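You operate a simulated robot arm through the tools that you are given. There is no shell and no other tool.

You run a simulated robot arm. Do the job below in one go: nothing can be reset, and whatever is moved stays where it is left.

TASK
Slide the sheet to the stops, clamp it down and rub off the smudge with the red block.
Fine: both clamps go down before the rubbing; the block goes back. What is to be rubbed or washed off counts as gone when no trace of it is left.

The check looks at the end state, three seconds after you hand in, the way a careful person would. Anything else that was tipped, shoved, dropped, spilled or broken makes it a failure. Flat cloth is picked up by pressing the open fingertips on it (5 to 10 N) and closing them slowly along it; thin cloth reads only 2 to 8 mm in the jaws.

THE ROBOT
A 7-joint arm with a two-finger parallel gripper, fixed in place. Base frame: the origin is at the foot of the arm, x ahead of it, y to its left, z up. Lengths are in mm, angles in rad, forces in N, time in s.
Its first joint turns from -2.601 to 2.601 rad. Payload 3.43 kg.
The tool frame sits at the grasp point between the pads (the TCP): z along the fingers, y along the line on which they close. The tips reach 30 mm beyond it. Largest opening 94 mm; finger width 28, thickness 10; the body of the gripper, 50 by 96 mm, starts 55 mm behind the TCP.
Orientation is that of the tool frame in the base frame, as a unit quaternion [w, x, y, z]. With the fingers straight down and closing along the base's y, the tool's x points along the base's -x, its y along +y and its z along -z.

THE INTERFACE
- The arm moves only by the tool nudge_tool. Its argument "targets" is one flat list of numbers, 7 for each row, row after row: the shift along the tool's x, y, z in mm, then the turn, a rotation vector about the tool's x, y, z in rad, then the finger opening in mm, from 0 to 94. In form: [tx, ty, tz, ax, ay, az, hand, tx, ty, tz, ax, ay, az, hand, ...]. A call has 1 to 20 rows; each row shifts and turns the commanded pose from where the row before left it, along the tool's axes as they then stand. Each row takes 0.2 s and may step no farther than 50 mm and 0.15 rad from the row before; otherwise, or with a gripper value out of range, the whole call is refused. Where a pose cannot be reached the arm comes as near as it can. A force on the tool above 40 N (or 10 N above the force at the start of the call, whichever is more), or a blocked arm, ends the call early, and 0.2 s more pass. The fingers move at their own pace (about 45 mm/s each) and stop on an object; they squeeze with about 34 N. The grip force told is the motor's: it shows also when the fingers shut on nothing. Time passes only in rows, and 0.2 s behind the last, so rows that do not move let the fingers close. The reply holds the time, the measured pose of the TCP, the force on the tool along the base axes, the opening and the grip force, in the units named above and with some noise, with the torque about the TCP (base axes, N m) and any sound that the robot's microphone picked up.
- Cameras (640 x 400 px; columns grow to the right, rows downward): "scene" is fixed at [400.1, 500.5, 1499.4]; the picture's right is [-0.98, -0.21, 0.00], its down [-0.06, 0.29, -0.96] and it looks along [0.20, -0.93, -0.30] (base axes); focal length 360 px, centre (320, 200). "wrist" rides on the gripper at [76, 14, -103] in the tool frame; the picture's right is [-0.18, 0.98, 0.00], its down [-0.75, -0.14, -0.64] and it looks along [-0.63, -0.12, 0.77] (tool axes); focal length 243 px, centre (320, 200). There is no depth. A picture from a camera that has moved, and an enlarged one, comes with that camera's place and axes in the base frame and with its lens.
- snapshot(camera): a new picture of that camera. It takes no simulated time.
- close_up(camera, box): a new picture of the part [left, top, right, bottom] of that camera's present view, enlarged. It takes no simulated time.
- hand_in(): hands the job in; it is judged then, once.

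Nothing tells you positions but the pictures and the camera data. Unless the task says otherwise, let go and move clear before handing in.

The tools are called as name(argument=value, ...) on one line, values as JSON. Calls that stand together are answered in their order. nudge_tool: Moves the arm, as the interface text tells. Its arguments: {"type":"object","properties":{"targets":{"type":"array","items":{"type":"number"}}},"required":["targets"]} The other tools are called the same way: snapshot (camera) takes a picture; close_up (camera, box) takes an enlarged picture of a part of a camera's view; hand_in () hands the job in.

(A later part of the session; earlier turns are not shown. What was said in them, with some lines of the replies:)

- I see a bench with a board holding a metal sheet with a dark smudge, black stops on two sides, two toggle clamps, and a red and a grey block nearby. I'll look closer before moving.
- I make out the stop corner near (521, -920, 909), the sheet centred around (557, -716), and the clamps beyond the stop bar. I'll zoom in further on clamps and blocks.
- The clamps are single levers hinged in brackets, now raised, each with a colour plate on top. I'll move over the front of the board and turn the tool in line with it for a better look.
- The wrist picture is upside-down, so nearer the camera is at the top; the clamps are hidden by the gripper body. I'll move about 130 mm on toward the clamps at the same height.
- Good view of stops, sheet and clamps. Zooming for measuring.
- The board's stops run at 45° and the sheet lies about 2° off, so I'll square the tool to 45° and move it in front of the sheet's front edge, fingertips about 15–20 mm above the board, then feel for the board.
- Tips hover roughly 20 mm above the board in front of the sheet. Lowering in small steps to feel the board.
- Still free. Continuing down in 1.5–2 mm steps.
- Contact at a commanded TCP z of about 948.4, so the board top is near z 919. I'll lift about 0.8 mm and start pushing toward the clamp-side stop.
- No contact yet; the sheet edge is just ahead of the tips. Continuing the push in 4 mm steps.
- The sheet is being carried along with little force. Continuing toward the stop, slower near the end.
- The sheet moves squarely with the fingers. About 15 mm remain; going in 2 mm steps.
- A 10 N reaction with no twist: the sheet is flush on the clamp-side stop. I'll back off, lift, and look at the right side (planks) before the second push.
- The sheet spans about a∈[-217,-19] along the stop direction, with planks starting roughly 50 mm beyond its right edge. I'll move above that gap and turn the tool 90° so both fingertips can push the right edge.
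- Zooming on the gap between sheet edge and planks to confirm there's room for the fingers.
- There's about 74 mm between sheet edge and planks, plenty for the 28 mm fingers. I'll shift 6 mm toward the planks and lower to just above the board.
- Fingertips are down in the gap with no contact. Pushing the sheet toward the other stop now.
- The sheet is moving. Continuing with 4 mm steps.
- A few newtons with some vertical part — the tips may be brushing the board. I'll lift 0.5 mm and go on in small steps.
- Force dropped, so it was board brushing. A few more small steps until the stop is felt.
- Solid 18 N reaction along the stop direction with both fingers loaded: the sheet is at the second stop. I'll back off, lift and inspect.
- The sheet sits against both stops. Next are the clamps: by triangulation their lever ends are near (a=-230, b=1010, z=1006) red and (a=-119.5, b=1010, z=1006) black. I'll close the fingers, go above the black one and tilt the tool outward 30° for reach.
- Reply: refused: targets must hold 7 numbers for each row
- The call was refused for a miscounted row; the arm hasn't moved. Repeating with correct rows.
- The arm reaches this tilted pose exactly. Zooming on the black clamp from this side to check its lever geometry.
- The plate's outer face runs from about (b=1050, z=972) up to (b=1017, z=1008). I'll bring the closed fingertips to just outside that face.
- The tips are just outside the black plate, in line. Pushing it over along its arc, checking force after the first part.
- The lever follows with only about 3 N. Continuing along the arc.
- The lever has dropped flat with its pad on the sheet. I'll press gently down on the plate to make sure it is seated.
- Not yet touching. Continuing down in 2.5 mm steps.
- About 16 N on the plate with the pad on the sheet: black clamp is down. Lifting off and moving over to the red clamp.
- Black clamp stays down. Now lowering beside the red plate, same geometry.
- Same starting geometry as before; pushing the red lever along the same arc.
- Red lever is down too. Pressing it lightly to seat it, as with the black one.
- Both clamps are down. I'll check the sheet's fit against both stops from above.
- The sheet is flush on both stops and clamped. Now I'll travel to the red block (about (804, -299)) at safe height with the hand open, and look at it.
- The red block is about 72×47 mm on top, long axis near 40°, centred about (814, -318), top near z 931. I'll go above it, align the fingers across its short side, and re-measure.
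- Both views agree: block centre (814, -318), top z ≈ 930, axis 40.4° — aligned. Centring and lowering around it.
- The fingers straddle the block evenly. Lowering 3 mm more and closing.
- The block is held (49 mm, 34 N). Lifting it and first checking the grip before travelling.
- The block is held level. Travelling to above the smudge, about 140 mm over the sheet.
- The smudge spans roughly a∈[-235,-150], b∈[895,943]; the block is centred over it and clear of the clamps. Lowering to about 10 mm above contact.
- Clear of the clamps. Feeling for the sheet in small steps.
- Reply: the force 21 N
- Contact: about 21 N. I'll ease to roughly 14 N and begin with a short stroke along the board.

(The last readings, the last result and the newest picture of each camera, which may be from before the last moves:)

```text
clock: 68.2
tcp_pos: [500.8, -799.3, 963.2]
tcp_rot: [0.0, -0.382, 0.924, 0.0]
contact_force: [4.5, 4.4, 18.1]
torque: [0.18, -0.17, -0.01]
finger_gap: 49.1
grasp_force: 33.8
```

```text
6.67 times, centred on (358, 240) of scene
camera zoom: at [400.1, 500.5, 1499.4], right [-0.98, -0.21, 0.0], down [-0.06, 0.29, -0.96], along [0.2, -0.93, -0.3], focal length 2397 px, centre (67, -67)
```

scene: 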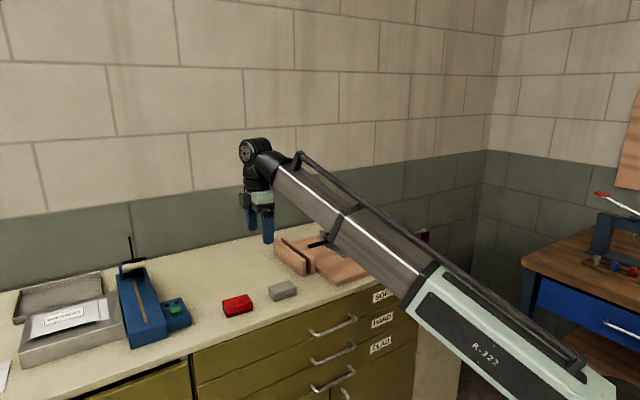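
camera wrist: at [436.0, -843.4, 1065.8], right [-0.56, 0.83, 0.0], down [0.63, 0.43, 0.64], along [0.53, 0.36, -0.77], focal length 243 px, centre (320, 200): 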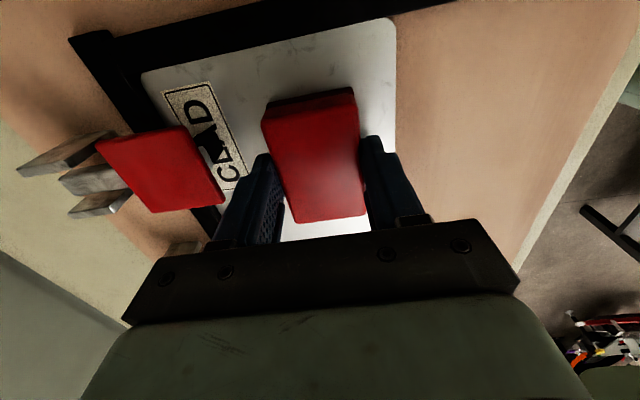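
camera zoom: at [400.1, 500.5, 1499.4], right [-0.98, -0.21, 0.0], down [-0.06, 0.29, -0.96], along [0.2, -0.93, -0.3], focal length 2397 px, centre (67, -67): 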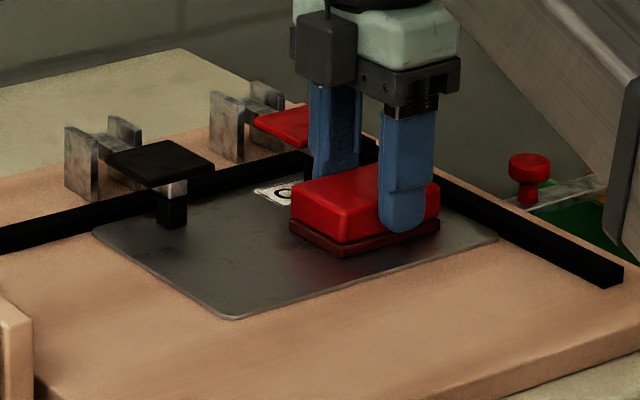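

Friction is mild and steady. Rubbing back and forth over the whole smudge area now.

nudge_tool(targets=[-6.5, 0, 0, 0, 0, 0, 20, -6.5, 0, 0, 0, 0, 0, 20, -6.5, 0, 0, 0, 0, 0, 20, -6.5, 0, 0, 0, 0, 0, 20, -6.5, 0, 0, 0, 0, 0, 20, -6.5, 0, 0, 0, 0, 0, 20, 0, 8, 0, 0, 0, 0, 20, 6.5, 0, 0, 0, 0, 0, 20, 6.5, 0, 0, 0, 0, 0, 20, 6.5, 0, 0, 0, 0, 0, 20, 6.5, 0, 0, 0, 0, 0, 20, 6.5, 0, 0, 0, 0, 0, 20, 6.5, 0, 0, 0, 0, 0, 20, 0, -6, 0, 0, 0, 0, 20, 0, -6, 0, 0, 0, 0, 20, 0, -4, 0, 0, 0, 0, 20, 0, 0, 0, 0, 0, 0, 20])

nudge_tool(targets=[-6.5, 0, 0, 0, 0, 0, 20, -6.5, 0, 0, 0, 0, 0, 20, -6.5, 0, 0, 0, 0, 0, 20, -6.5, 0, 0, 0, 0, 0, 20, -6.5, 0, 0, 0, 0, 0, 20, -6.5, 0, 0, 0, 0, 0, 20, 0, 8, 0, 0, 0, 0, 20, 6.5, 0, 0, 0, 0, 0, 20, 6.5, 0, 0, 0, 0, 0, 20, 6.5, 0, 0, 0, 0, 0, 20, 6.5, 0, 0, 0, 0, 0, 20, 6.5, 0, 0, 0, 0, 0, 20, 6.5, 0, 0, 0, 0, 0, 20, 0, 0, 0, 0, 0, 0, 20])

close_up(camera="scene", box=[310, 210, 406, 270])

snapshot(camera="wrist")

```text
clock: 71.8
tcp_pos: [504.4, -805.4, 961.5]
tcp_rot: [0.0, -0.381, 0.924, 0.0]
contact_force: [-7.2, 3.6, 20.1]
torque: [0.25, 0.18, 0.03]
finger_gap: 49.2
grasp_force: 34.5
```

```text
clock: 74.8
tcp_pos: [499.2, -799.4, 962.3]
tcp_rot: [-0.001, -0.381, 0.924, 0.0]
contact_force: [4.4, 4.1, 17.7]
torque: [0.21, -0.19, -0.01]
finger_gap: 49.0
grasp_force: 33.6
```

```text
6.67 times, centred on (358, 240) of scene
camera zoom: at [400.1, 500.5, 1499.4], right [-0.98, -0.21, 0.0], down [-0.06, 0.29, -0.96], along [0.2, -0.93, -0.3], focal length 2397 px, centre (67, -67)
```

zoom: 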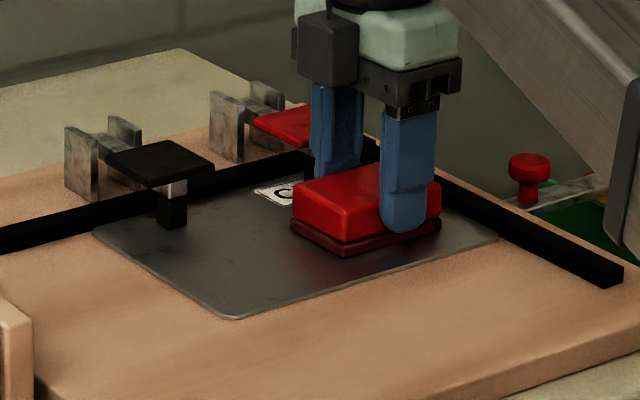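

```text
taken
camera wrist: at [435.3, -844.4, 1065.2], right [-0.56, 0.83, 0.0], down [0.63, 0.43, 0.64], along [0.53, 0.36, -0.77], focal length 243 px, centre (320, 200)
```

wrist: 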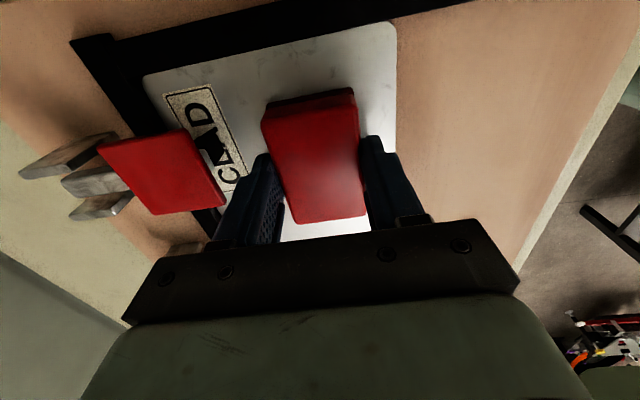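

Another full set of passes, then I'll lift and inspect.

nudge_tool(targets=[-6.5, 0, 0, 0, 0, 0, 20, -6.5, 0, 0, 0, 0, 0, 20, -6.5, 0, 0, 0, 0, 0, 20, -6.5, 0, 0, 0, 0, 0, 20, -6.5, 0, 0, 0, 0, 0, 20, -6.5, 0, 0, 0, 0, 0, 20, 0, 6, 0, 0, 0, 0, 20, 0, 6, 0, 0, 0, 0, 20, 6.5, 0, 0, 0, 0, 0, 20, 6.5, 0, 0, 0, 0, 0, 20, 6.5, 0, 0, 0, 0, 0, 20, 6.5, 0, 0, 0, 0, 0, 20, 6.5, 0, 0, 0, 0, 0, 20, 6.5, 0, 0, 0, 0, 0, 20, 0, -6, 0, 0, 0, 0, 20, 0, -6, 0, 0, 0, 0, 20, 0, -6, 0, 0, 0, 0, 20, 0, -6, 0, 0, 0, 0, 20])

nudge_tool(targets=[-6.5, 0, 0, 0, 0, 0, 20, -6.5, 0, 0, 0, 0, 0, 20, -6.5, 0, 0, 0, 0, 0, 20, -6.5, 0, 0, 0, 0, 0, 20, -6.5, 0, 0, 0, 0, 0, 20, -6.5, 0, 0, 0, 0, 0, 20, 0, 6, 0, 0, 0, 0, 20, 0, 6, 0, 0, 0, 0, 20, 6.5, 0, 0, 0, 0, 0, 20, 6.5, 0, 0, 0, 0, 0, 20, 6.5, 0, 0, 0, 0, 0, 20, 0, 0, 0, 0, 0, 0, 20])

nudge_tool(targets=[0, 0, -5, 0, 0, 0, 20, 0, 0, -30, 0, 0, 0, 20, -20, 0, -40, 0, 0, 0, 20, -30, 0, -30, 0, 0, 0, 20, 0, 0, 0, 0, 0, 0, 20])

snapshot(camera="wrist")

close_up(camera="scene", box=[310, 215, 406, 275])

```text
clock: 78.6
tcp_pos: [507.6, -808.2, 963.2]
tcp_rot: [0.0, -0.382, 0.924, 0.0]
contact_force: [-2.5, 2.9, 11.5]
torque: [0.04, 0.14, 0.02]
finger_gap: 48.9
grasp_force: 34.1
```

```text
clock: 81.2
tcp_pos: [513.0, -784.9, 961.5]
tcp_rot: [0.0, -0.382, 0.924, -0.001]
contact_force: [3.4, 4.1, 13.0]
torque: [0.13, -0.1, -0.01]
finger_gap: 49.1
grasp_force: 33.5
```

```text
clock: 82.4
tcp_pos: [547.4, -749.4, 1068.8]
tcp_rot: [0.0, -0.382, 0.924, 0.0]
contact_force: [-0.2, -0.7, -1.2]
torque: [0.01, -0.01, 0.0]
finger_gap: 49.1
grasp_force: 33.9
```

```text
taken
camera wrist: at [483.9, -794.7, 1171.2], right [-0.56, 0.83, 0.0], down [0.63, 0.43, 0.64], along [0.53, 0.36, -0.77], focal length 243 px, centre (320, 200)
```

wrist: 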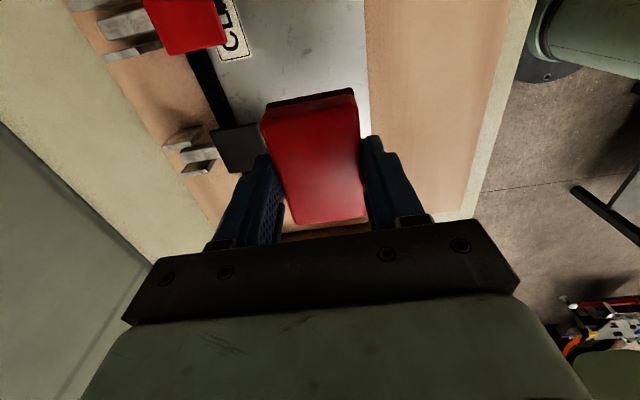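

```text
6.67 times, centred on (358, 245) of scene
camera zoom: at [400.1, 500.5, 1499.4], right [-0.98, -0.21, 0.0], down [-0.06, 0.29, -0.96], along [0.2, -0.93, -0.3], focal length 2397 px, centre (67, -100)
```

zoom: 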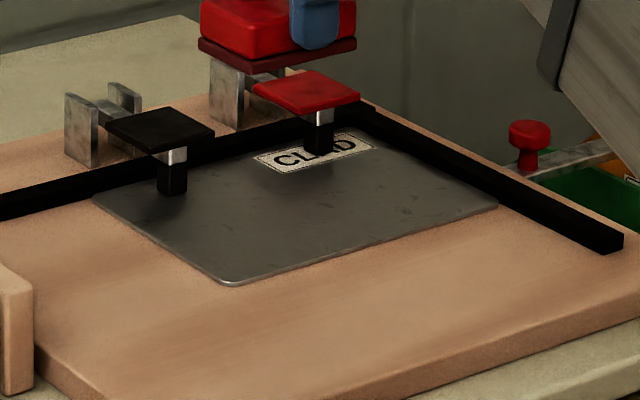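

The smudge seems gone. Inspecting closely for any remaining trace.

close_up(camera="scene", box=[325, 228, 389, 268])

close_up(camera="wrist", box=[200, 0, 392, 120])

```text
10.00 times, centred on (357, 248) of scene
camera zoom: at [400.1, 500.5, 1499.4], right [-0.98, -0.21, 0.0], down [-0.06, 0.29, -0.96], along [0.2, -0.93, -0.3], focal length 3596 px, centre (-50, -280)
```

zoom: 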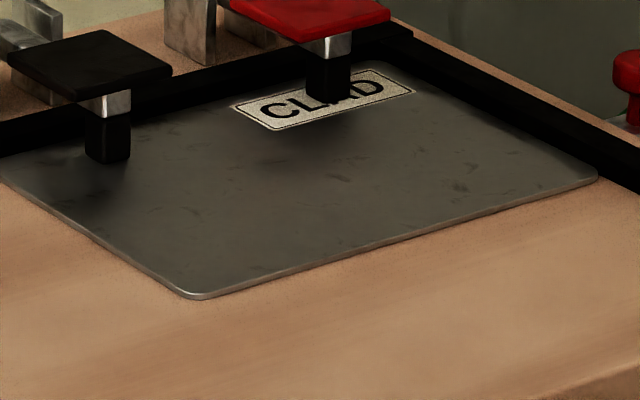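

```text
3.33 times, centred on (296, 60) of wrist
camera zoom: at [483.9, -794.7, 1171.2], right [-0.56, 0.83, 0.0], down [0.63, 0.43, 0.64], along [0.53, 0.36, -0.77], focal length 809 px, centre (400, 667)
```

zoom: 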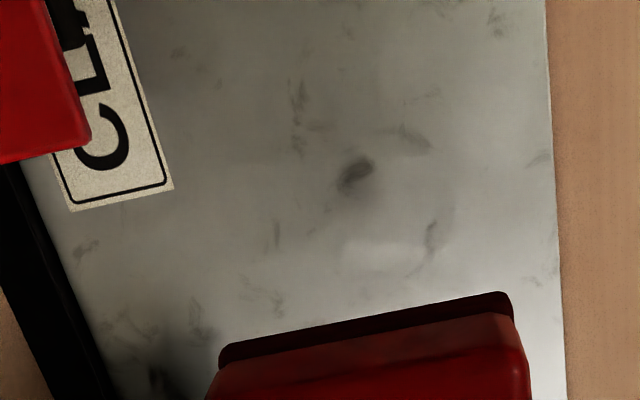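

One small dark patch remains at the centre (could be sheet texture or residue). I'll go back down and rub that area more firmly with extra passes.

nudge_tool(targets=[30, 0, 30, 0, 0, 0, 20, 20, 0, 40, 0, 0, 0, 20, 0, 0, 25, 0, 0, 0, 20, 0, 0, 8, 0, 0, 0, 20, 0, 0, 1.4, 0, 0, 0, 20, 0, 0, 0.8, 0, 0, 0, 20, 0, 0, 0, 0, 0, 0, 20])

```text
clock: 84.0
tcp_pos: [513.7, -785.9, 961.3]
tcp_rot: [0.0, -0.381, 0.924, 0.0]
contact_force: [-1.6, 0.1, 6.4]
torque: [0.07, 0.07, 0.01]
finger_gap: 49.1
grasp_force: 34.0
```

nudge_tool(targets=[0, 0, 0.8, 0, 0, 0, 20, 6, 0, 0, 0, 0, 0, 20, 6, 0, 0, 0, 0, 0, 20, 6, 0, 0, 0, 0, 0, 20, -6, 0, 0, 0, 0, 0, 20, -6, 0, 0, 0, 0, 0, 20, -6, 0, 0, 0, 0, 0, 20, -6, 0, 0, 0, 0, 0, 20, -6, 0, 0, 0, 0, 0, 20, -6, 0, 0, 0, 0, 0, 20, 0, -5, 0, 0, 0, 0, 20, 0, -5, 0, 0, 0, 0, 20, 6, 0, 0, 0, 0, 0, 20, 6, 0, 0, 0, 0, 0, 20, 6, 0, 0, 0, 0, 0, 20, 6, 0, 0, 0, 0, 0, 20, 6, 0, 0, 0, 0, 0, 20, 6, 0, 0, 0, 0, 0, 20, 0, 5, 0, 0, 0, 0, 20, 0, 5, 0, 0, 0, 0, 20])

nudge_tool(targets=[0, 5, 0, 0, 0, 0, 20, 0, 5, 0, 0, 0, 0, 20, -6, 0, 0, 0, 0, 0, 20, -6, 0, 0, 0, 0, 0, 20, -6, 0, 0, 0, 0, 0, 20, -6, 0, 0, 0, 0, 0, 20, -6, 0, 0, 0, 0, 0, 20, -6, 0, 0, 0, 0, 0, 20, 0, -5, 0, 0, 0, 0, 20, 0, -5, 0, 0, 0, 0, 20, 6, 0, 0, 0, 0, 0, 20, 6, 0, 0, 0, 0, 0, 20, 6, 0, 0, 0, 0, 0, 20, 6, 0, 0, 0, 0, 0, 20, 6, 0, 0, 0, 0, 0, 20, 6, 0, 0, 0, 0, 0, 20, -6, 0, 0, 0, 0, 0, 20, -6, 0, 0, 0, 0, 0, 20, -6, 0, 0, 0, 0, 0, 20, 0, 0, 0, 0, 0, 0, 20])

nudge_tool(targets=[0, 0, -5, 0, 0, 0, 20, 0, 0, -30, 0, 0, 0, 20, -30, 0, -30, 0, 0, 0, 20, -45, 0, 0, 0, 0, 0, 20, 0, 0, 0, 0, 0, 0, 20])

snapshot(camera="wrist")

close_up(camera="scene", box=[325, 228, 389, 268])

```text
clock: 88.2
tcp_pos: [501.6, -798.9, 962.2]
tcp_rot: [-0.001, -0.382, 0.924, -0.001]
contact_force: [4.6, -6.0, 19.7]
torque: [-0.01, -0.32, -0.07]
finger_gap: 49.3
grasp_force: 34.2
```

```text
clock: 92.4
tcp_pos: [512.4, -785.5, 960.5]
tcp_rot: [0.0, -0.382, 0.924, 0.0]
contact_force: [-4.7, -3.7, 12.6]
torque: [-0.12, 0.12, 0.03]
finger_gap: 48.8
grasp_force: 33.9
```

```text
clock: 93.6
tcp_pos: [565.5, -731.8, 1027.3]
tcp_rot: [0.0, -0.382, 0.924, 0.0]
contact_force: [-0.3, 0.2, 0.0]
torque: [0.01, 0.03, 0.01]
finger_gap: 48.7
grasp_force: 34.6
```

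```text
taken
camera wrist: at [501.6, -776.3, 1129.7], right [-0.56, 0.83, 0.0], down [0.63, 0.43, 0.64], along [0.53, 0.36, -0.77], focal length 243 px, centre (320, 200)
```

wrist: 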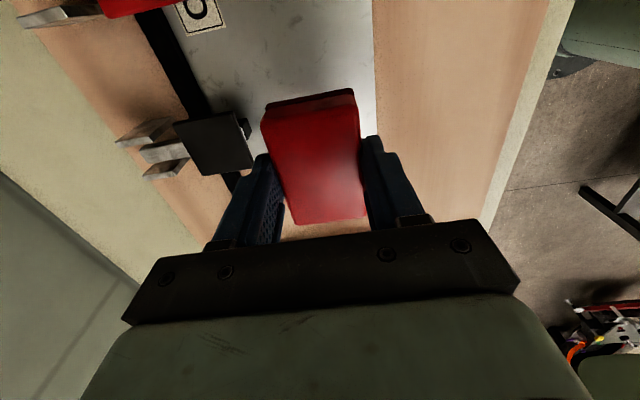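

```text
10.00 times, centred on (357, 248) of scene
camera zoom: at [400.1, 500.5, 1499.4], right [-0.98, -0.21, 0.0], down [-0.06, 0.29, -0.96], along [0.2, -0.93, -0.3], focal length 3596 px, centre (-50, -280)
```

zoom: 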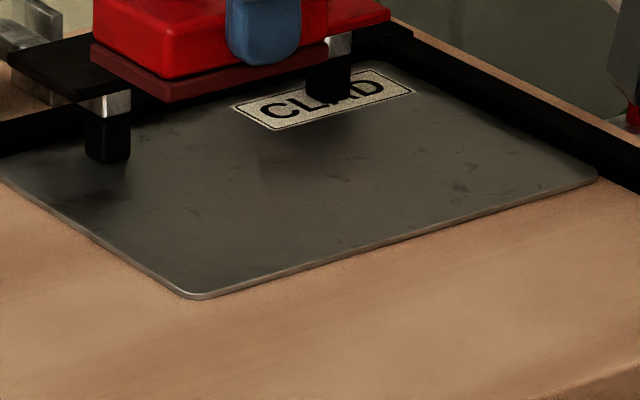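

The patch looks unchanged, suggesting sheet texture. I'll raise the camera to view the whole rubbed area at once.

nudge_tool(targets=[0, 0, -45, 0, 0, 0, 20, 14, 0, -45, 0, 0, 0, 20, 20, 0, -42, 0, 0, 0, 20, 20, 0, -40, 0, 0, 0, 20, 0, 0, 0, 0, 0, 0, 20])

close_up(camera="wrist", box=[210, 0, 370, 100])

snapshot(camera="wrist")

close_up(camera="scene", box=[333, 233, 381, 263])

```text
clock: 94.8
tcp_pos: [528.9, -770.3, 1198.1]
tcp_rot: [0.0, -0.382, 0.924, -0.001]
contact_force: [0.1, 0.0, -1.1]
torque: [0.03, 0.01, 0.02]
finger_gap: 49.2
grasp_force: 34.3
```

```text
4.00 times, centred on (290, 50) of wrist
camera zoom: at [464.9, -815.2, 1301.9], right [-0.56, 0.83, 0.0], down [0.63, 0.43, 0.64], along [0.53, 0.36, -0.77], focal length 970 px, centre (440, 800)
```

zoom: 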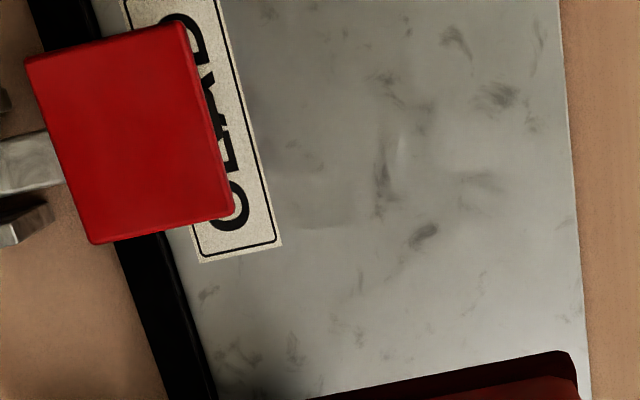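

```text
taken
camera wrist: at [464.9, -815.2, 1301.9], right [-0.56, 0.83, 0.0], down [0.63, 0.43, 0.64], along [0.53, 0.36, -0.77], focal length 243 px, centre (320, 200)
```

wrist: 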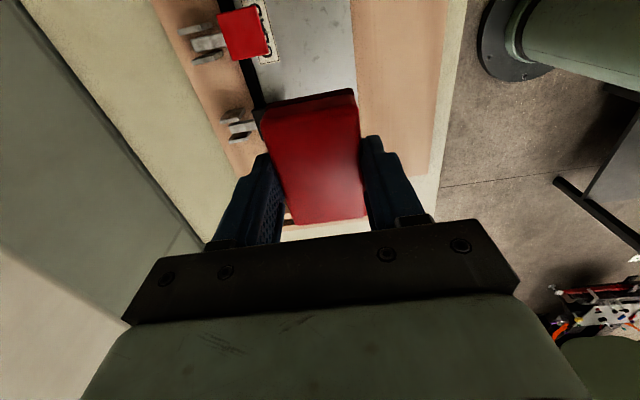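

```text
13.33 times, centred on (357, 248) of scene
camera zoom: at [400.1, 500.5, 1499.4], right [-0.98, -0.21, 0.0], down [-0.06, 0.29, -0.96], along [0.2, -0.93, -0.3], focal length 4795 px, centre (-173, -440)
```

zoom: 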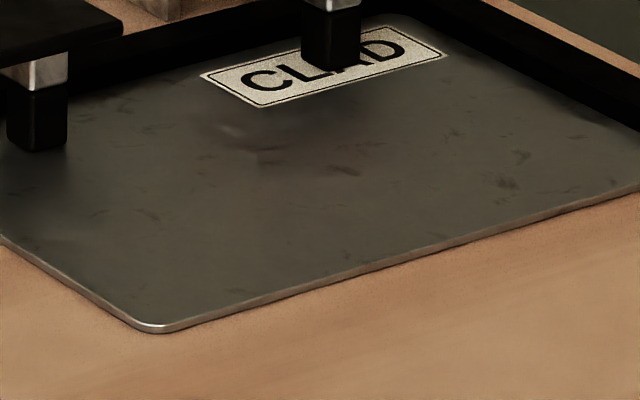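

The dark cloud is gone; the remaining flecks match the sheet's own pattern seen elsewhere. To be sure the fringes are clean too, I'll do one more set of passes over a slightly larger area.

nudge_tool(targets=[7, 0, 45, 0, 0, 0, 20, 7, 0, 45, 0, 0, 0, 20, 7, 0, 45, 0, 0, 0, 20, 0, 0, 45, 0, 0, 0, 20, 0, 0, 40, 0, 0, 0, 20, 0, 0, 12, 0, 0, 0, 20, 0, 0, 3.5, 0, 0, 0, 20, 0, 0, 0.9, 0, 0, 0, 20, 0, 0, 0, 0, 0, 0, 20])

nudge_tool(targets=[0, 0, 0.6, 0, 0, 0, 20, 0, 0, 0, 0, 0, 0, 20])

```text
clock: 96.8
tcp_pos: [514.3, -785.4, 962.3]
tcp_rot: [0.0, -0.382, 0.924, 0.0]
contact_force: [0.5, 0.5, -0.9]
torque: [0.0, 0.01, -0.02]
finger_gap: 48.9
grasp_force: 34.2
```

```text
clock: 97.4
tcp_pos: [514.6, -785.6, 961.9]
tcp_rot: [0.001, -0.382, 0.924, -0.001]
contact_force: [1.7, -0.2, 6.2]
torque: [-0.02, 0.03, 0.0]
finger_gap: 48.8
grasp_force: 33.9
```

nudge_tool(targets=[0, 0, 0.6, 0, 0, 0, 20, 7, 0, 0, 0, 0, 0, 20, 7, 0, 0, 0, 0, 0, 20, 7, 0, 0, 0, 0, 0, 20, 7, 0, 0, 0, 0, 0, 20, 0, -6, 0, 0, 0, 0, 20, 0, -6, 0, 0, 0, 0, 20, 0, 6, 0, 0, 0, 0, 20, 0, 6, 0, 0, 0, 0, 20, 0, 6, 0, 0, 0, 0, 20, 0, 6, 0, 0, 0, 0, 20, -7, 0, 0, 0, 0, 0, 20, -7, 0, 0, 0, 0, 0, 20, -7, 0, 0, 0, 0, 0, 20, -7, 0, 0, 0, 0, 0, 20, -7, 0, 0, 0, 0, 0, 20, -7, 0, 0, 0, 0, 0, 20, -7, 0, 0, 0, 0, 0, 20, -7, 0, 0, 0, 0, 0, 20, 0, 0, 0, 0, 0, 0, 20])

nudge_tool(targets=[0, -6, 0, 0, 0, 0, 20, 0, -6, 0, 0, 0, 0, 20, 0, -6, 0, 0, 0, 0, 20, 0, -6, 0, 0, 0, 0, 20, 7, 0, 0, 0, 0, 0, 20, 7, 0, 0, 0, 0, 0, 20, 7, 0, 0, 0, 0, 0, 20, 7, 0, 0, 0, 0, 0, 20, 7, 0, 0, 0, 0, 0, 20, 7, 0, 0, 0, 0, 0, 20, 7, 0, 0, 0, 0, 0, 20, 7, 0, 0, 0, 0, 0, 20, 0, 6, 0, 0, 0, 0, 20, 0, 6, 0, 0, 0, 0, 20, -7, 0, 0, 0, 0, 0, 20, -7, 0, 0, 0, 0, 0, 20, -7, 0, 0, 0, 0, 0, 20, -7, 0, 0, 0, 0, 0, 20, 0, 0, 0, 0, 0, 0, 20])

nudge_tool(targets=[0, 0, -5, 0, 0, 0, 20, 0, 0, -30, 0, 0, 0, 20, 0, 0, -40, 0, 0, 0, 20, -7, 0, -45, 0, 0, 0, 20, -7, 0, -45, 0, 0, 0, 20, -7, 0, -40, 0, 0, 0, 20, 0, 0, -32, 0, 0, 0, 20, 0, 0, 0, 0, 0, 0, 20])

close_up(camera="wrist", box=[210, 0, 370, 100])

close_up(camera="scene", box=[325, 228, 389, 268])

close_up(camera="scene", box=[280, 170, 440, 270])

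```text
clock: 101.6
tcp_pos: [524.1, -757.3, 960.9]
tcp_rot: [0.0, -0.382, 0.924, -0.001]
contact_force: [-6.8, -6.5, 25.4]
torque: [-0.21, 0.22, 0.0]
finger_gap: 49.0
grasp_force: 34.3
```

```text
clock: 105.6
tcp_pos: [512.9, -785.0, 960.4]
tcp_rot: [0.0, -0.382, 0.924, 0.0]
contact_force: [-5.2, -3.9, 13.9]
torque: [-0.14, 0.14, -0.04]
finger_gap: 49.0
grasp_force: 34.0
```

```text
clock: 107.4
tcp_pos: [528.1, -772.7, 1199.0]
tcp_rot: [0.0, -0.382, 0.924, -0.001]
contact_force: [-1.0, 0.0, -0.1]
torque: [-0.02, -0.02, 0.05]
finger_gap: 48.8
grasp_force: 33.9
```

```text
4.00 times, centred on (290, 50) of wrist
camera zoom: at [463.8, -816.8, 1301.3], right [-0.56, 0.83, 0.0], down [0.63, 0.43, 0.64], along [0.53, 0.36, -0.77], focal length 970 px, centre (440, 800)
```

zoom: 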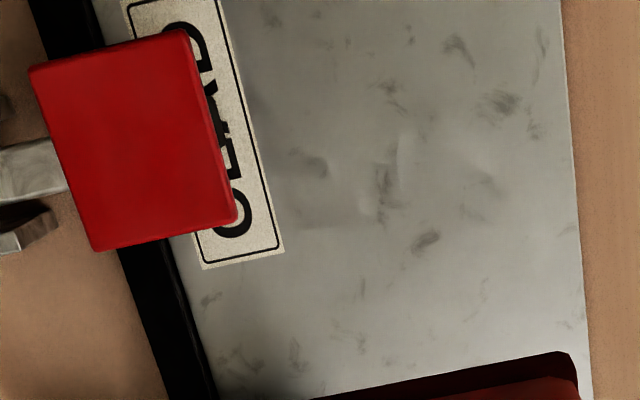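

```text
10.00 times, centred on (357, 248) of scene
camera zoom: at [400.1, 500.5, 1499.4], right [-0.98, -0.21, 0.0], down [-0.06, 0.29, -0.96], along [0.2, -0.93, -0.3], focal length 3596 px, centre (-50, -280)
```

zoom: 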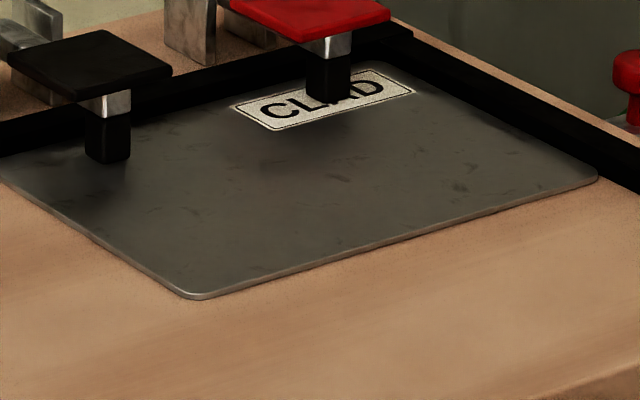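

```text
4.00 times, centred on (360, 220) of scene
camera zoom: at [400.1, 500.5, 1499.4], right [-0.98, -0.21, 0.0], down [-0.06, 0.29, -0.96], along [0.2, -0.93, -0.3], focal length 1438 px, centre (160, 120)
```

zoom: 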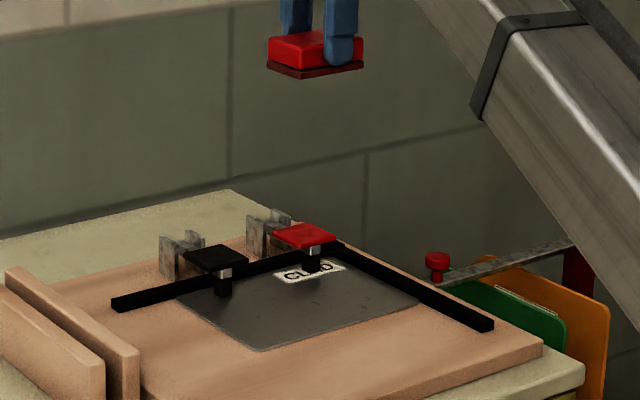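

No change in the remaining flecks, so they're the sheet's own finish; the smudge is gone and the sheet still sits clamped on the stops. Now taking the block back to where it came from.

nudge_tool(targets=[-40.13, 9.15, 7.4, 0, 0, 0, 20, -40.13, 9.15, 7.4, 0, 0, 0, 20, -40.13, 9.15, 7.4, 0, 0, 0, 20, -40.13, 9.15, 7.4, 0, 0, 0, 20, -40.13, 9.15, 7.4, 0, 0, 0, 20, -40.13, 9.15, 7.4, 0, 0, 0, 20, -40.13, 9.15, 7.4, 0, 0, 0, 20, -40.13, 9.15, 7.4, 0, 0, 0, 20, -40.13, 9.15, 7.4, 0, 0, 0, 20, -40.13, 9.15, 7.4, 0, 0, 0, 20, -40.13, 9.15, 7.4, 0, 0, 0, 20, -40.13, 9.15, 7.4, 0, 0, 0, 20, -40.13, 9.15, 7.4, 0, 0, 0, 20, 0, 0, 0, 0, 0, 0.081, 20, 0, 0, 0, 0, 0, 0, 20])

snapshot(camera="wrist")

snapshot(camera="scene")

```text
clock: 110.6
tcp_pos: [815.1, -319.2, 1101.3]
tcp_rot: [0.0, -0.343, 0.939, -0.001]
contact_force: [0.2, -0.5, -0.8]
torque: [0.01, 0.02, 0.01]
finger_gap: 49.2
grasp_force: 33.8
```

```text
taken
camera wrist: at [746.7, -357.2, 1203.7], right [-0.49, 0.87, 0.0], down [0.67, 0.38, 0.64], along [0.56, 0.32, -0.77], focal length 243 px, centre (320, 200)
```

wrist: 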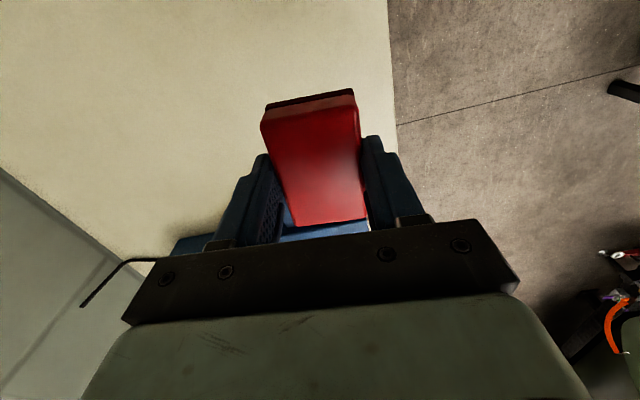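

```text
taken
```

scene: 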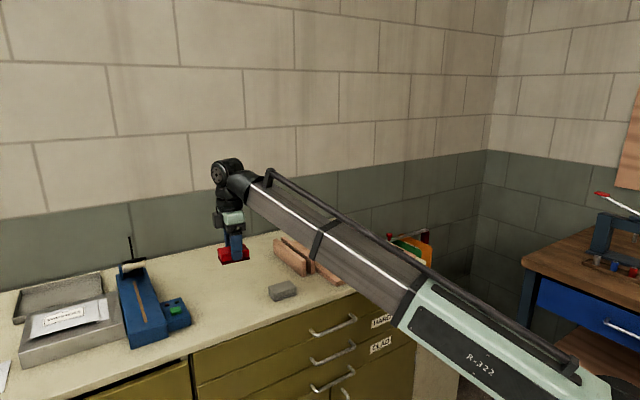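

The tool pose matches the pose right after picking up. Lowering to just above the bench.

nudge_tool(targets=[0, 0, 40, 0, 0, 0, 20, 0, 0, 40, 0, 0, 0, 20, 0, 0, 40, 0, 0, 0, 20, 0, 0, 25, 0, 0, 0, 20, 0, 0, 8, 0, 0, 0, 20, 0, 0, 2, 0, 0, 0, 20, 0, 0, 0, 0, 0, 0, 20])

nudge_tool(targets=[0, 0, 1.5, 0, 0, 0, 20, 0, 0, 0, 0, 0, 0, 20])

nudge_tool(targets=[0, 0, 1, 0, 0, 0, 20, 0, 0, 0, 0, 0, 0, 20])

```text
clock: 112.2
tcp_pos: [813.1, -317.9, 945.3]
tcp_rot: [0.0, -0.344, 0.939, 0.0]
contact_force: [-0.9, 0.1, -1.4]
torque: [0.0, 0.0, 0.02]
finger_gap: 49.2
grasp_force: 34.0
```

```text
clock: 112.8
tcp_pos: [813.8, -319.3, 944.2]
tcp_rot: [0.001, -0.344, 0.939, 0.0]
contact_force: [-0.6, -0.3, 0.0]
torque: [-0.01, 0.01, 0.0]
finger_gap: 49.0
grasp_force: 34.0
```

```text
clock: 113.4
tcp_pos: [813.4, -318.6, 944.2]
tcp_rot: [0.001, -0.344, 0.939, 0.0]
contact_force: [0.2, 0.2, -0.4]
torque: [0.0, 0.02, 0.03]
finger_gap: 48.8
grasp_force: 33.8
```

nudge_tool(targets=[0, 0, 1, 0, 0, 0, 20, 0, 0, 0, 0, 0, 0, 20])

nudge_tool(targets=[0, 0, 1, 0, 0, 0, 20, 0, 0, 0, 0, 0, 0, 20])

```text
clock: 114.0
tcp_pos: [812.2, -317.3, 942.8]
tcp_rot: [0.0, -0.344, 0.939, 0.0]
contact_force: [0.2, 0.2, -0.5]
torque: [-0.01, 0.01, 0.01]
finger_gap: 49.2
grasp_force: 34.0
```

```text
clock: 114.6
tcp_pos: [812.6, -319.3, 942.0]
tcp_rot: [0.0, -0.344, 0.939, 0.0]
contact_force: [-0.1, 0.3, -1.8]
torque: [-0.01, 0.02, 0.02]
finger_gap: 48.9
grasp_force: 34.1
```

Not touching yet; continuing gently.

nudge_tool(targets=[0, 0, 0.8, 0, 0, 0, 20, 0, 0, 0, 0, 0, 0, 20])

nudge_tool(targets=[0, 0, 0.8, 0, 0, 0, 20, 0, 0, 0, 0, 0, 0, 20])

close_up(camera="scene", box=[200, 270, 280, 320])

```text
clock: 115.2
tcp_pos: [812.4, -318.1, 940.8]
tcp_rot: [0.0, -0.344, 0.939, 0.0]
contact_force: [0.3, 0.2, -1.2]
torque: [0.0, 0.01, 0.0]
finger_gap: 48.9
grasp_force: 34.3
```

```text
clock: 115.8
tcp_pos: [813.3, -317.4, 939.4]
tcp_rot: [0.0, -0.344, 0.939, 0.0]
contact_force: [0.0, 0.2, -1.1]
torque: [0.03, 0.01, -0.03]
finger_gap: 49.1
grasp_force: 33.9
```

```text
8.00 times, centred on (240, 295) of scene
camera zoom: at [400.1, 500.5, 1499.4], right [-0.98, -0.21, 0.0], down [-0.06, 0.29, -0.96], along [0.2, -0.93, -0.3], focal length 2877 px, centre (960, -560)
```

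zoom: 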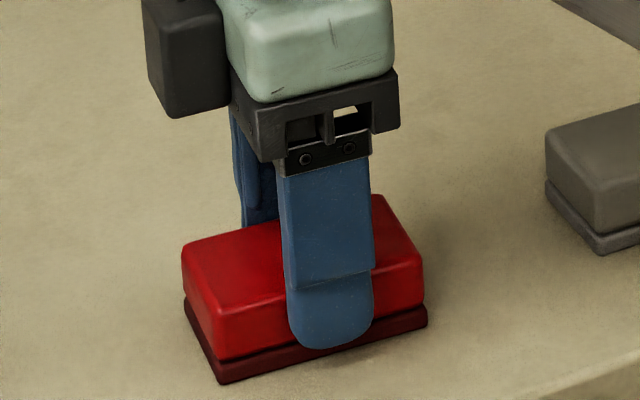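

nudge_tool(targets=[0, 0, 0.8, 0, 0, 0, 20, 0, 0, 0, 0, 0, 0, 20])

nudge_tool(targets=[0, 0, 0.8, 0, 0, 0, 20, 0, 0, 0, 0, 0, 0, 20])

```text
clock: 116.4
tcp_pos: [811.1, -317.9, 939.8]
tcp_rot: [0.0, -0.344, 0.939, 0.0]
contact_force: [0.9, 1.7, 7.6]
torque: [0.0, 0.08, 0.01]
finger_gap: 49.1
grasp_force: 34.0
```

```text
clock: 117.0
tcp_pos: [812.2, -318.5, 940.0]
tcp_rot: [0.0, -0.345, 0.939, -0.002]
contact_force: [2.8, 1.2, 18.9]
torque: [0.0, 0.12, -0.02]
finger_gap: 49.2
grasp_force: 34.0
```

The block rests on the bench. Easing the pressure and opening the fingers.

nudge_tool(targets=[0, 0, -0.9, 0, 0, 0, 20, 0, 0, -0.2, 0, 0, 0, 48, 0, 0, 0, 0, 0, 0, 52, 0, 0, 0, 0, 0, 0, 58, 0, 0, 0, 0, 0, 0, 70, 0, 0, 0, 0, 0, 0, 94, 0, 0, 0, 0, 0, 0, 94])

snapshot(camera="wrist")

close_up(camera="scene", box=[180, 250, 308, 330])

```text
clock: 118.6
tcp_pos: [812.8, -316.8, 939.5]
tcp_rot: [0.0, -0.344, 0.939, 0.0]
contact_force: [-0.8, -0.1, -0.5]
torque: [0.01, -0.03, 0.0]
finger_gap: 94.3
grasp_force: 0.1
```

```text
taken
camera wrist: at [745.6, -357.0, 1042.6], right [-0.5, 0.87, 0.0], down [0.67, 0.38, 0.64], along [0.56, 0.32, -0.77], focal length 243 px, centre (320, 200)
```

wrist: 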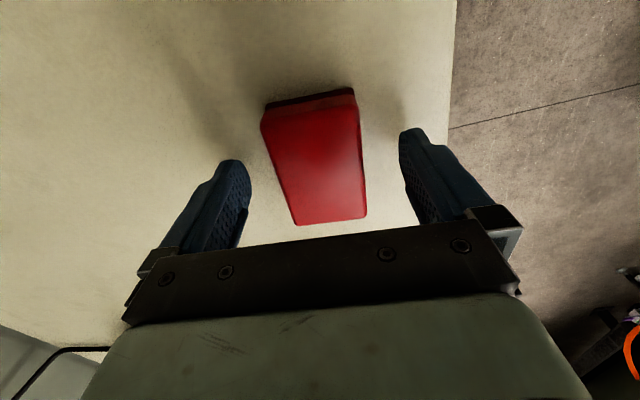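

```text
5.00 times, centred on (244, 290) of scene
camera zoom: at [400.1, 500.5, 1499.4], right [-0.98, -0.21, 0.0], down [-0.06, 0.29, -0.96], along [0.2, -0.93, -0.3], focal length 1798 px, centre (700, -250)
```

zoom: 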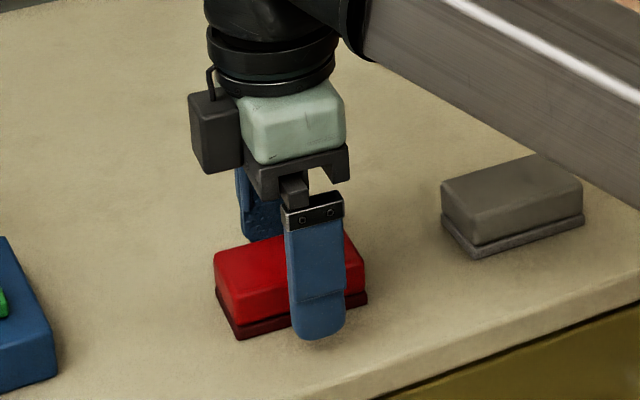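

Released. Lifting straight up and comparing the block's place with the first picture.

nudge_tool(targets=[0, 0, -10, 0, 0, 0, 94, 0, 0, -40, 0, 0, 0, 94, 0, 0, -45, 0, 0, 0, 94, 0, 0, -45, 0, 0, 0, 94, 0, 0, -45, 0, 0, 0, 94, 0, 0, -45, 0, 0, 0, 94, 0, 0, 0, 0, 0, 0, 94])

close_up(camera="scene", box=[210, 270, 306, 330])

snapshot(camera="wrist")

```text
clock: 120.2
tcp_pos: [811.2, -317.1, 1170.6]
tcp_rot: [0.0, -0.345, 0.939, -0.001]
contact_force: [-0.7, 0.1, 0.9]
torque: [-0.02, 0.0, 0.02]
finger_gap: 94.0
grasp_force: 0.1
```

```text
6.67 times, centred on (258, 300) of scene
camera zoom: at [400.1, 500.5, 1499.4], right [-0.98, -0.21, 0.0], down [-0.06, 0.29, -0.96], along [0.2, -0.93, -0.3], focal length 2397 px, centre (733, -467)
```

zoom: 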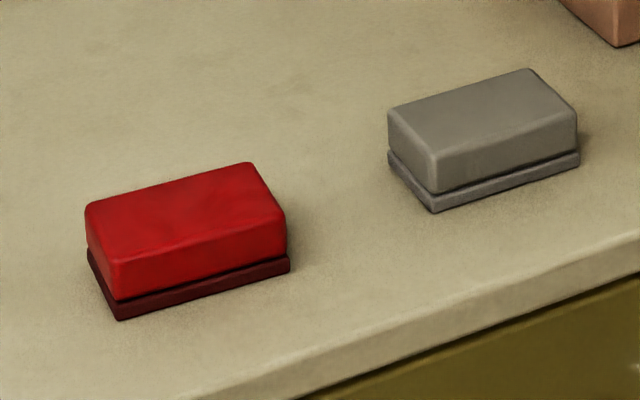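

```text
taken
camera wrist: at [745.2, -355.5, 1273.1], right [-0.5, 0.87, 0.0], down [0.67, 0.38, 0.64], along [0.56, 0.32, -0.77], focal length 243 px, centre (320, 200)
```

wrist: 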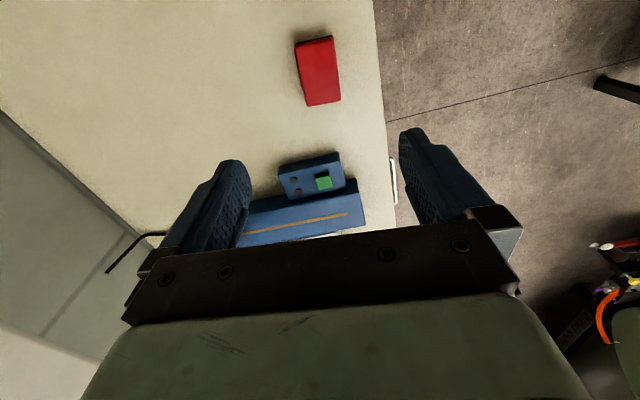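

The red block is back within about 1 mm of its original place and the grey one is untouched. One last look at the cleaned sheet with the empty hand.

nudge_tool(targets=[44.2, -11.9, 1.5, 0, 0, 0, 94, 44.2, -11.9, 1.5, 0, 0, 0, 94, 44.2, -11.9, 1.5, 0, 0, 0, 94, 44.2, -11.9, 1.5, 0, 0, 0, 94, 44.2, -11.9, 1.5, 0, 0, 0, 94, 44.2, -11.9, 1.5, 0, 0, 0, 94, 44.2, -11.9, 1.5, 0, 0, 0, 94, 44.2, -11.9, 1.5, 0, 0, 0, 94, 44.2, -11.9, 1.5, 0, 0, 0, 94, 44.2, -11.9, 1.5, 0, 0, 0, 94, 44.2, -11.9, 1.5, 0, 0, 0, 94, 44.2, -11.9, 1.5, 0, 0, 0, 94, 44.2, -11.9, 1.5, 0, 0, 0, 94, 0, 0, 0, 0, 0, 0, 94])

snapshot(camera="wrist")

close_up(camera="wrist", box=[240, 40, 432, 160])

snapshot(camera="scene")

```text
clock: 123.2
tcp_pos: [474.7, -807.9, 1147.7]
tcp_rot: [0.0, -0.345, 0.939, 0.0]
contact_force: [-0.2, -0.2, 1.6]
torque: [0.01, 0.0, 0.02]
finger_gap: 94.0
grasp_force: 0.0
```

```text
taken
camera wrist: at [407.5, -848.3, 1251.3], right [-0.5, 0.87, 0.0], down [0.67, 0.38, 0.64], along [0.56, 0.32, -0.77], focal length 243 px, centre (320, 200)
```

wrist: 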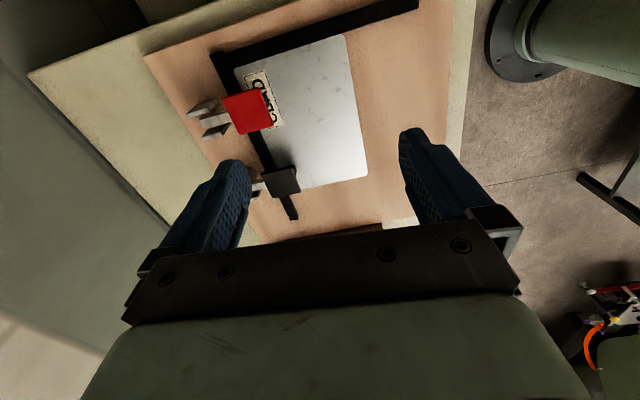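

```text
3.33 times, centred on (336, 100) of wrist
camera zoom: at [407.5, -848.3, 1251.3], right [-0.5, 0.87, 0.0], down [0.67, 0.38, 0.64], along [0.56, 0.32, -0.77], focal length 809 px, centre (267, 533)
```

zoom: 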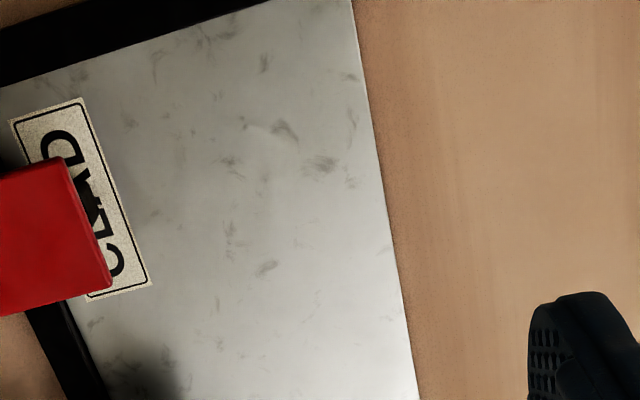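

```text
taken
```

scene: 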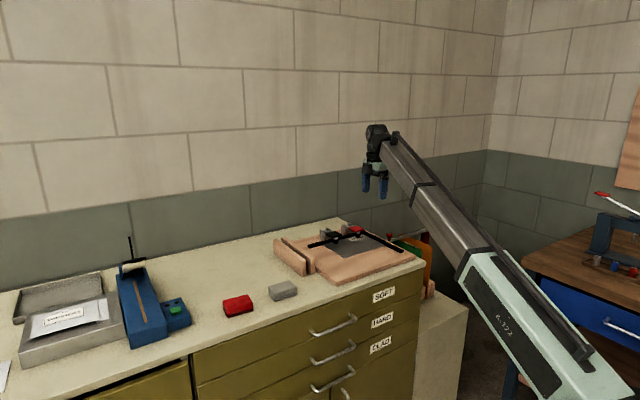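

The sheet looks uniformly clean. Checking the stops and clamps once more after the rubbing.

close_up(camera="wrist", box=[190, 0, 382, 120])

close_up(camera="wrist", box=[200, 110, 392, 230])

close_up(camera="scene", box=[310, 215, 406, 275])

```text
3.33 times, centred on (286, 60) of wrist
camera zoom: at [407.5, -848.3, 1251.3], right [-0.5, 0.87, 0.0], down [0.67, 0.38, 0.64], along [0.56, 0.32, -0.77], focal length 809 px, centre (433, 667)
```

zoom: 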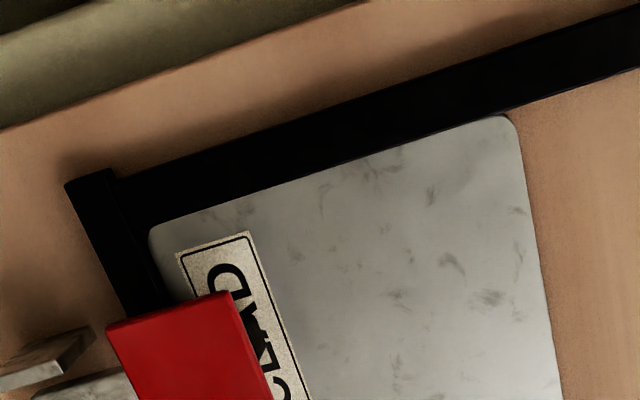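

```text
3.33 times, centred on (296, 170) of wrist
camera zoom: at [407.5, -848.3, 1251.3], right [-0.5, 0.87, 0.0], down [0.67, 0.38, 0.64], along [0.56, 0.32, -0.77], focal length 809 px, centre (400, 300)
```

zoom: 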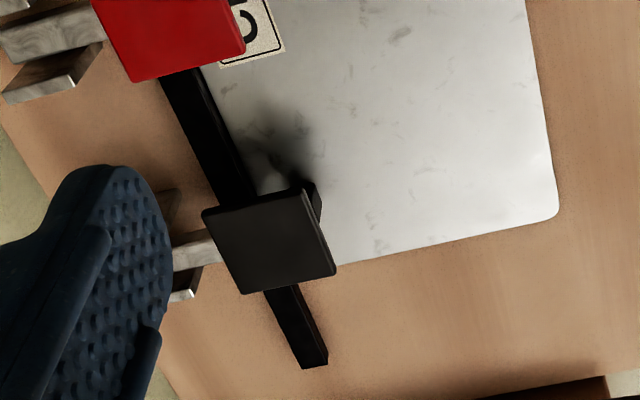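

```text
6.67 times, centred on (358, 245) of scene
camera zoom: at [400.1, 500.5, 1499.4], right [-0.98, -0.21, 0.0], down [-0.06, 0.29, -0.96], along [0.2, -0.93, -0.3], focal length 2397 px, centre (67, -100)
```

zoom: 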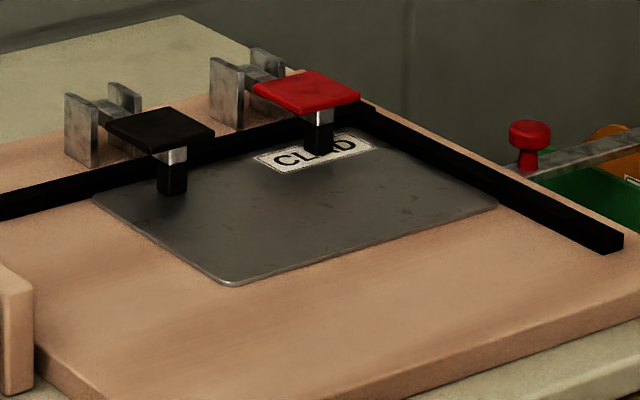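

The sheet lies flush on both stops with both clamps down. The smudge is gone, the red block is back in its place, and the arm is clear and empty, so I'm handing in.

hand_in()

```text
The job is handed in.
```

The job is done and handed in; no verdict has come back yet.

- **Sheet:** it sits flush against both stops. It was still in place after the rubbing.
- **Clamps:** both were pushed down and pressed to seat them before any rubbing started. Both were still down in the last pictures.
- **Smudge:** it is gone. I made several sets of passes with the red block, including a last set over a slightly larger area. The faint grey flecks still visible did not change with more rubbing and match the flecks on the rest of the sheet, so I took them to be its own finish.
- **Red block:** it is back within about 1 mm of its original place, judging by the pictures before and after. The grey block was not touched.

The gripper is open and empty, and the arm is raised clear of the bench.
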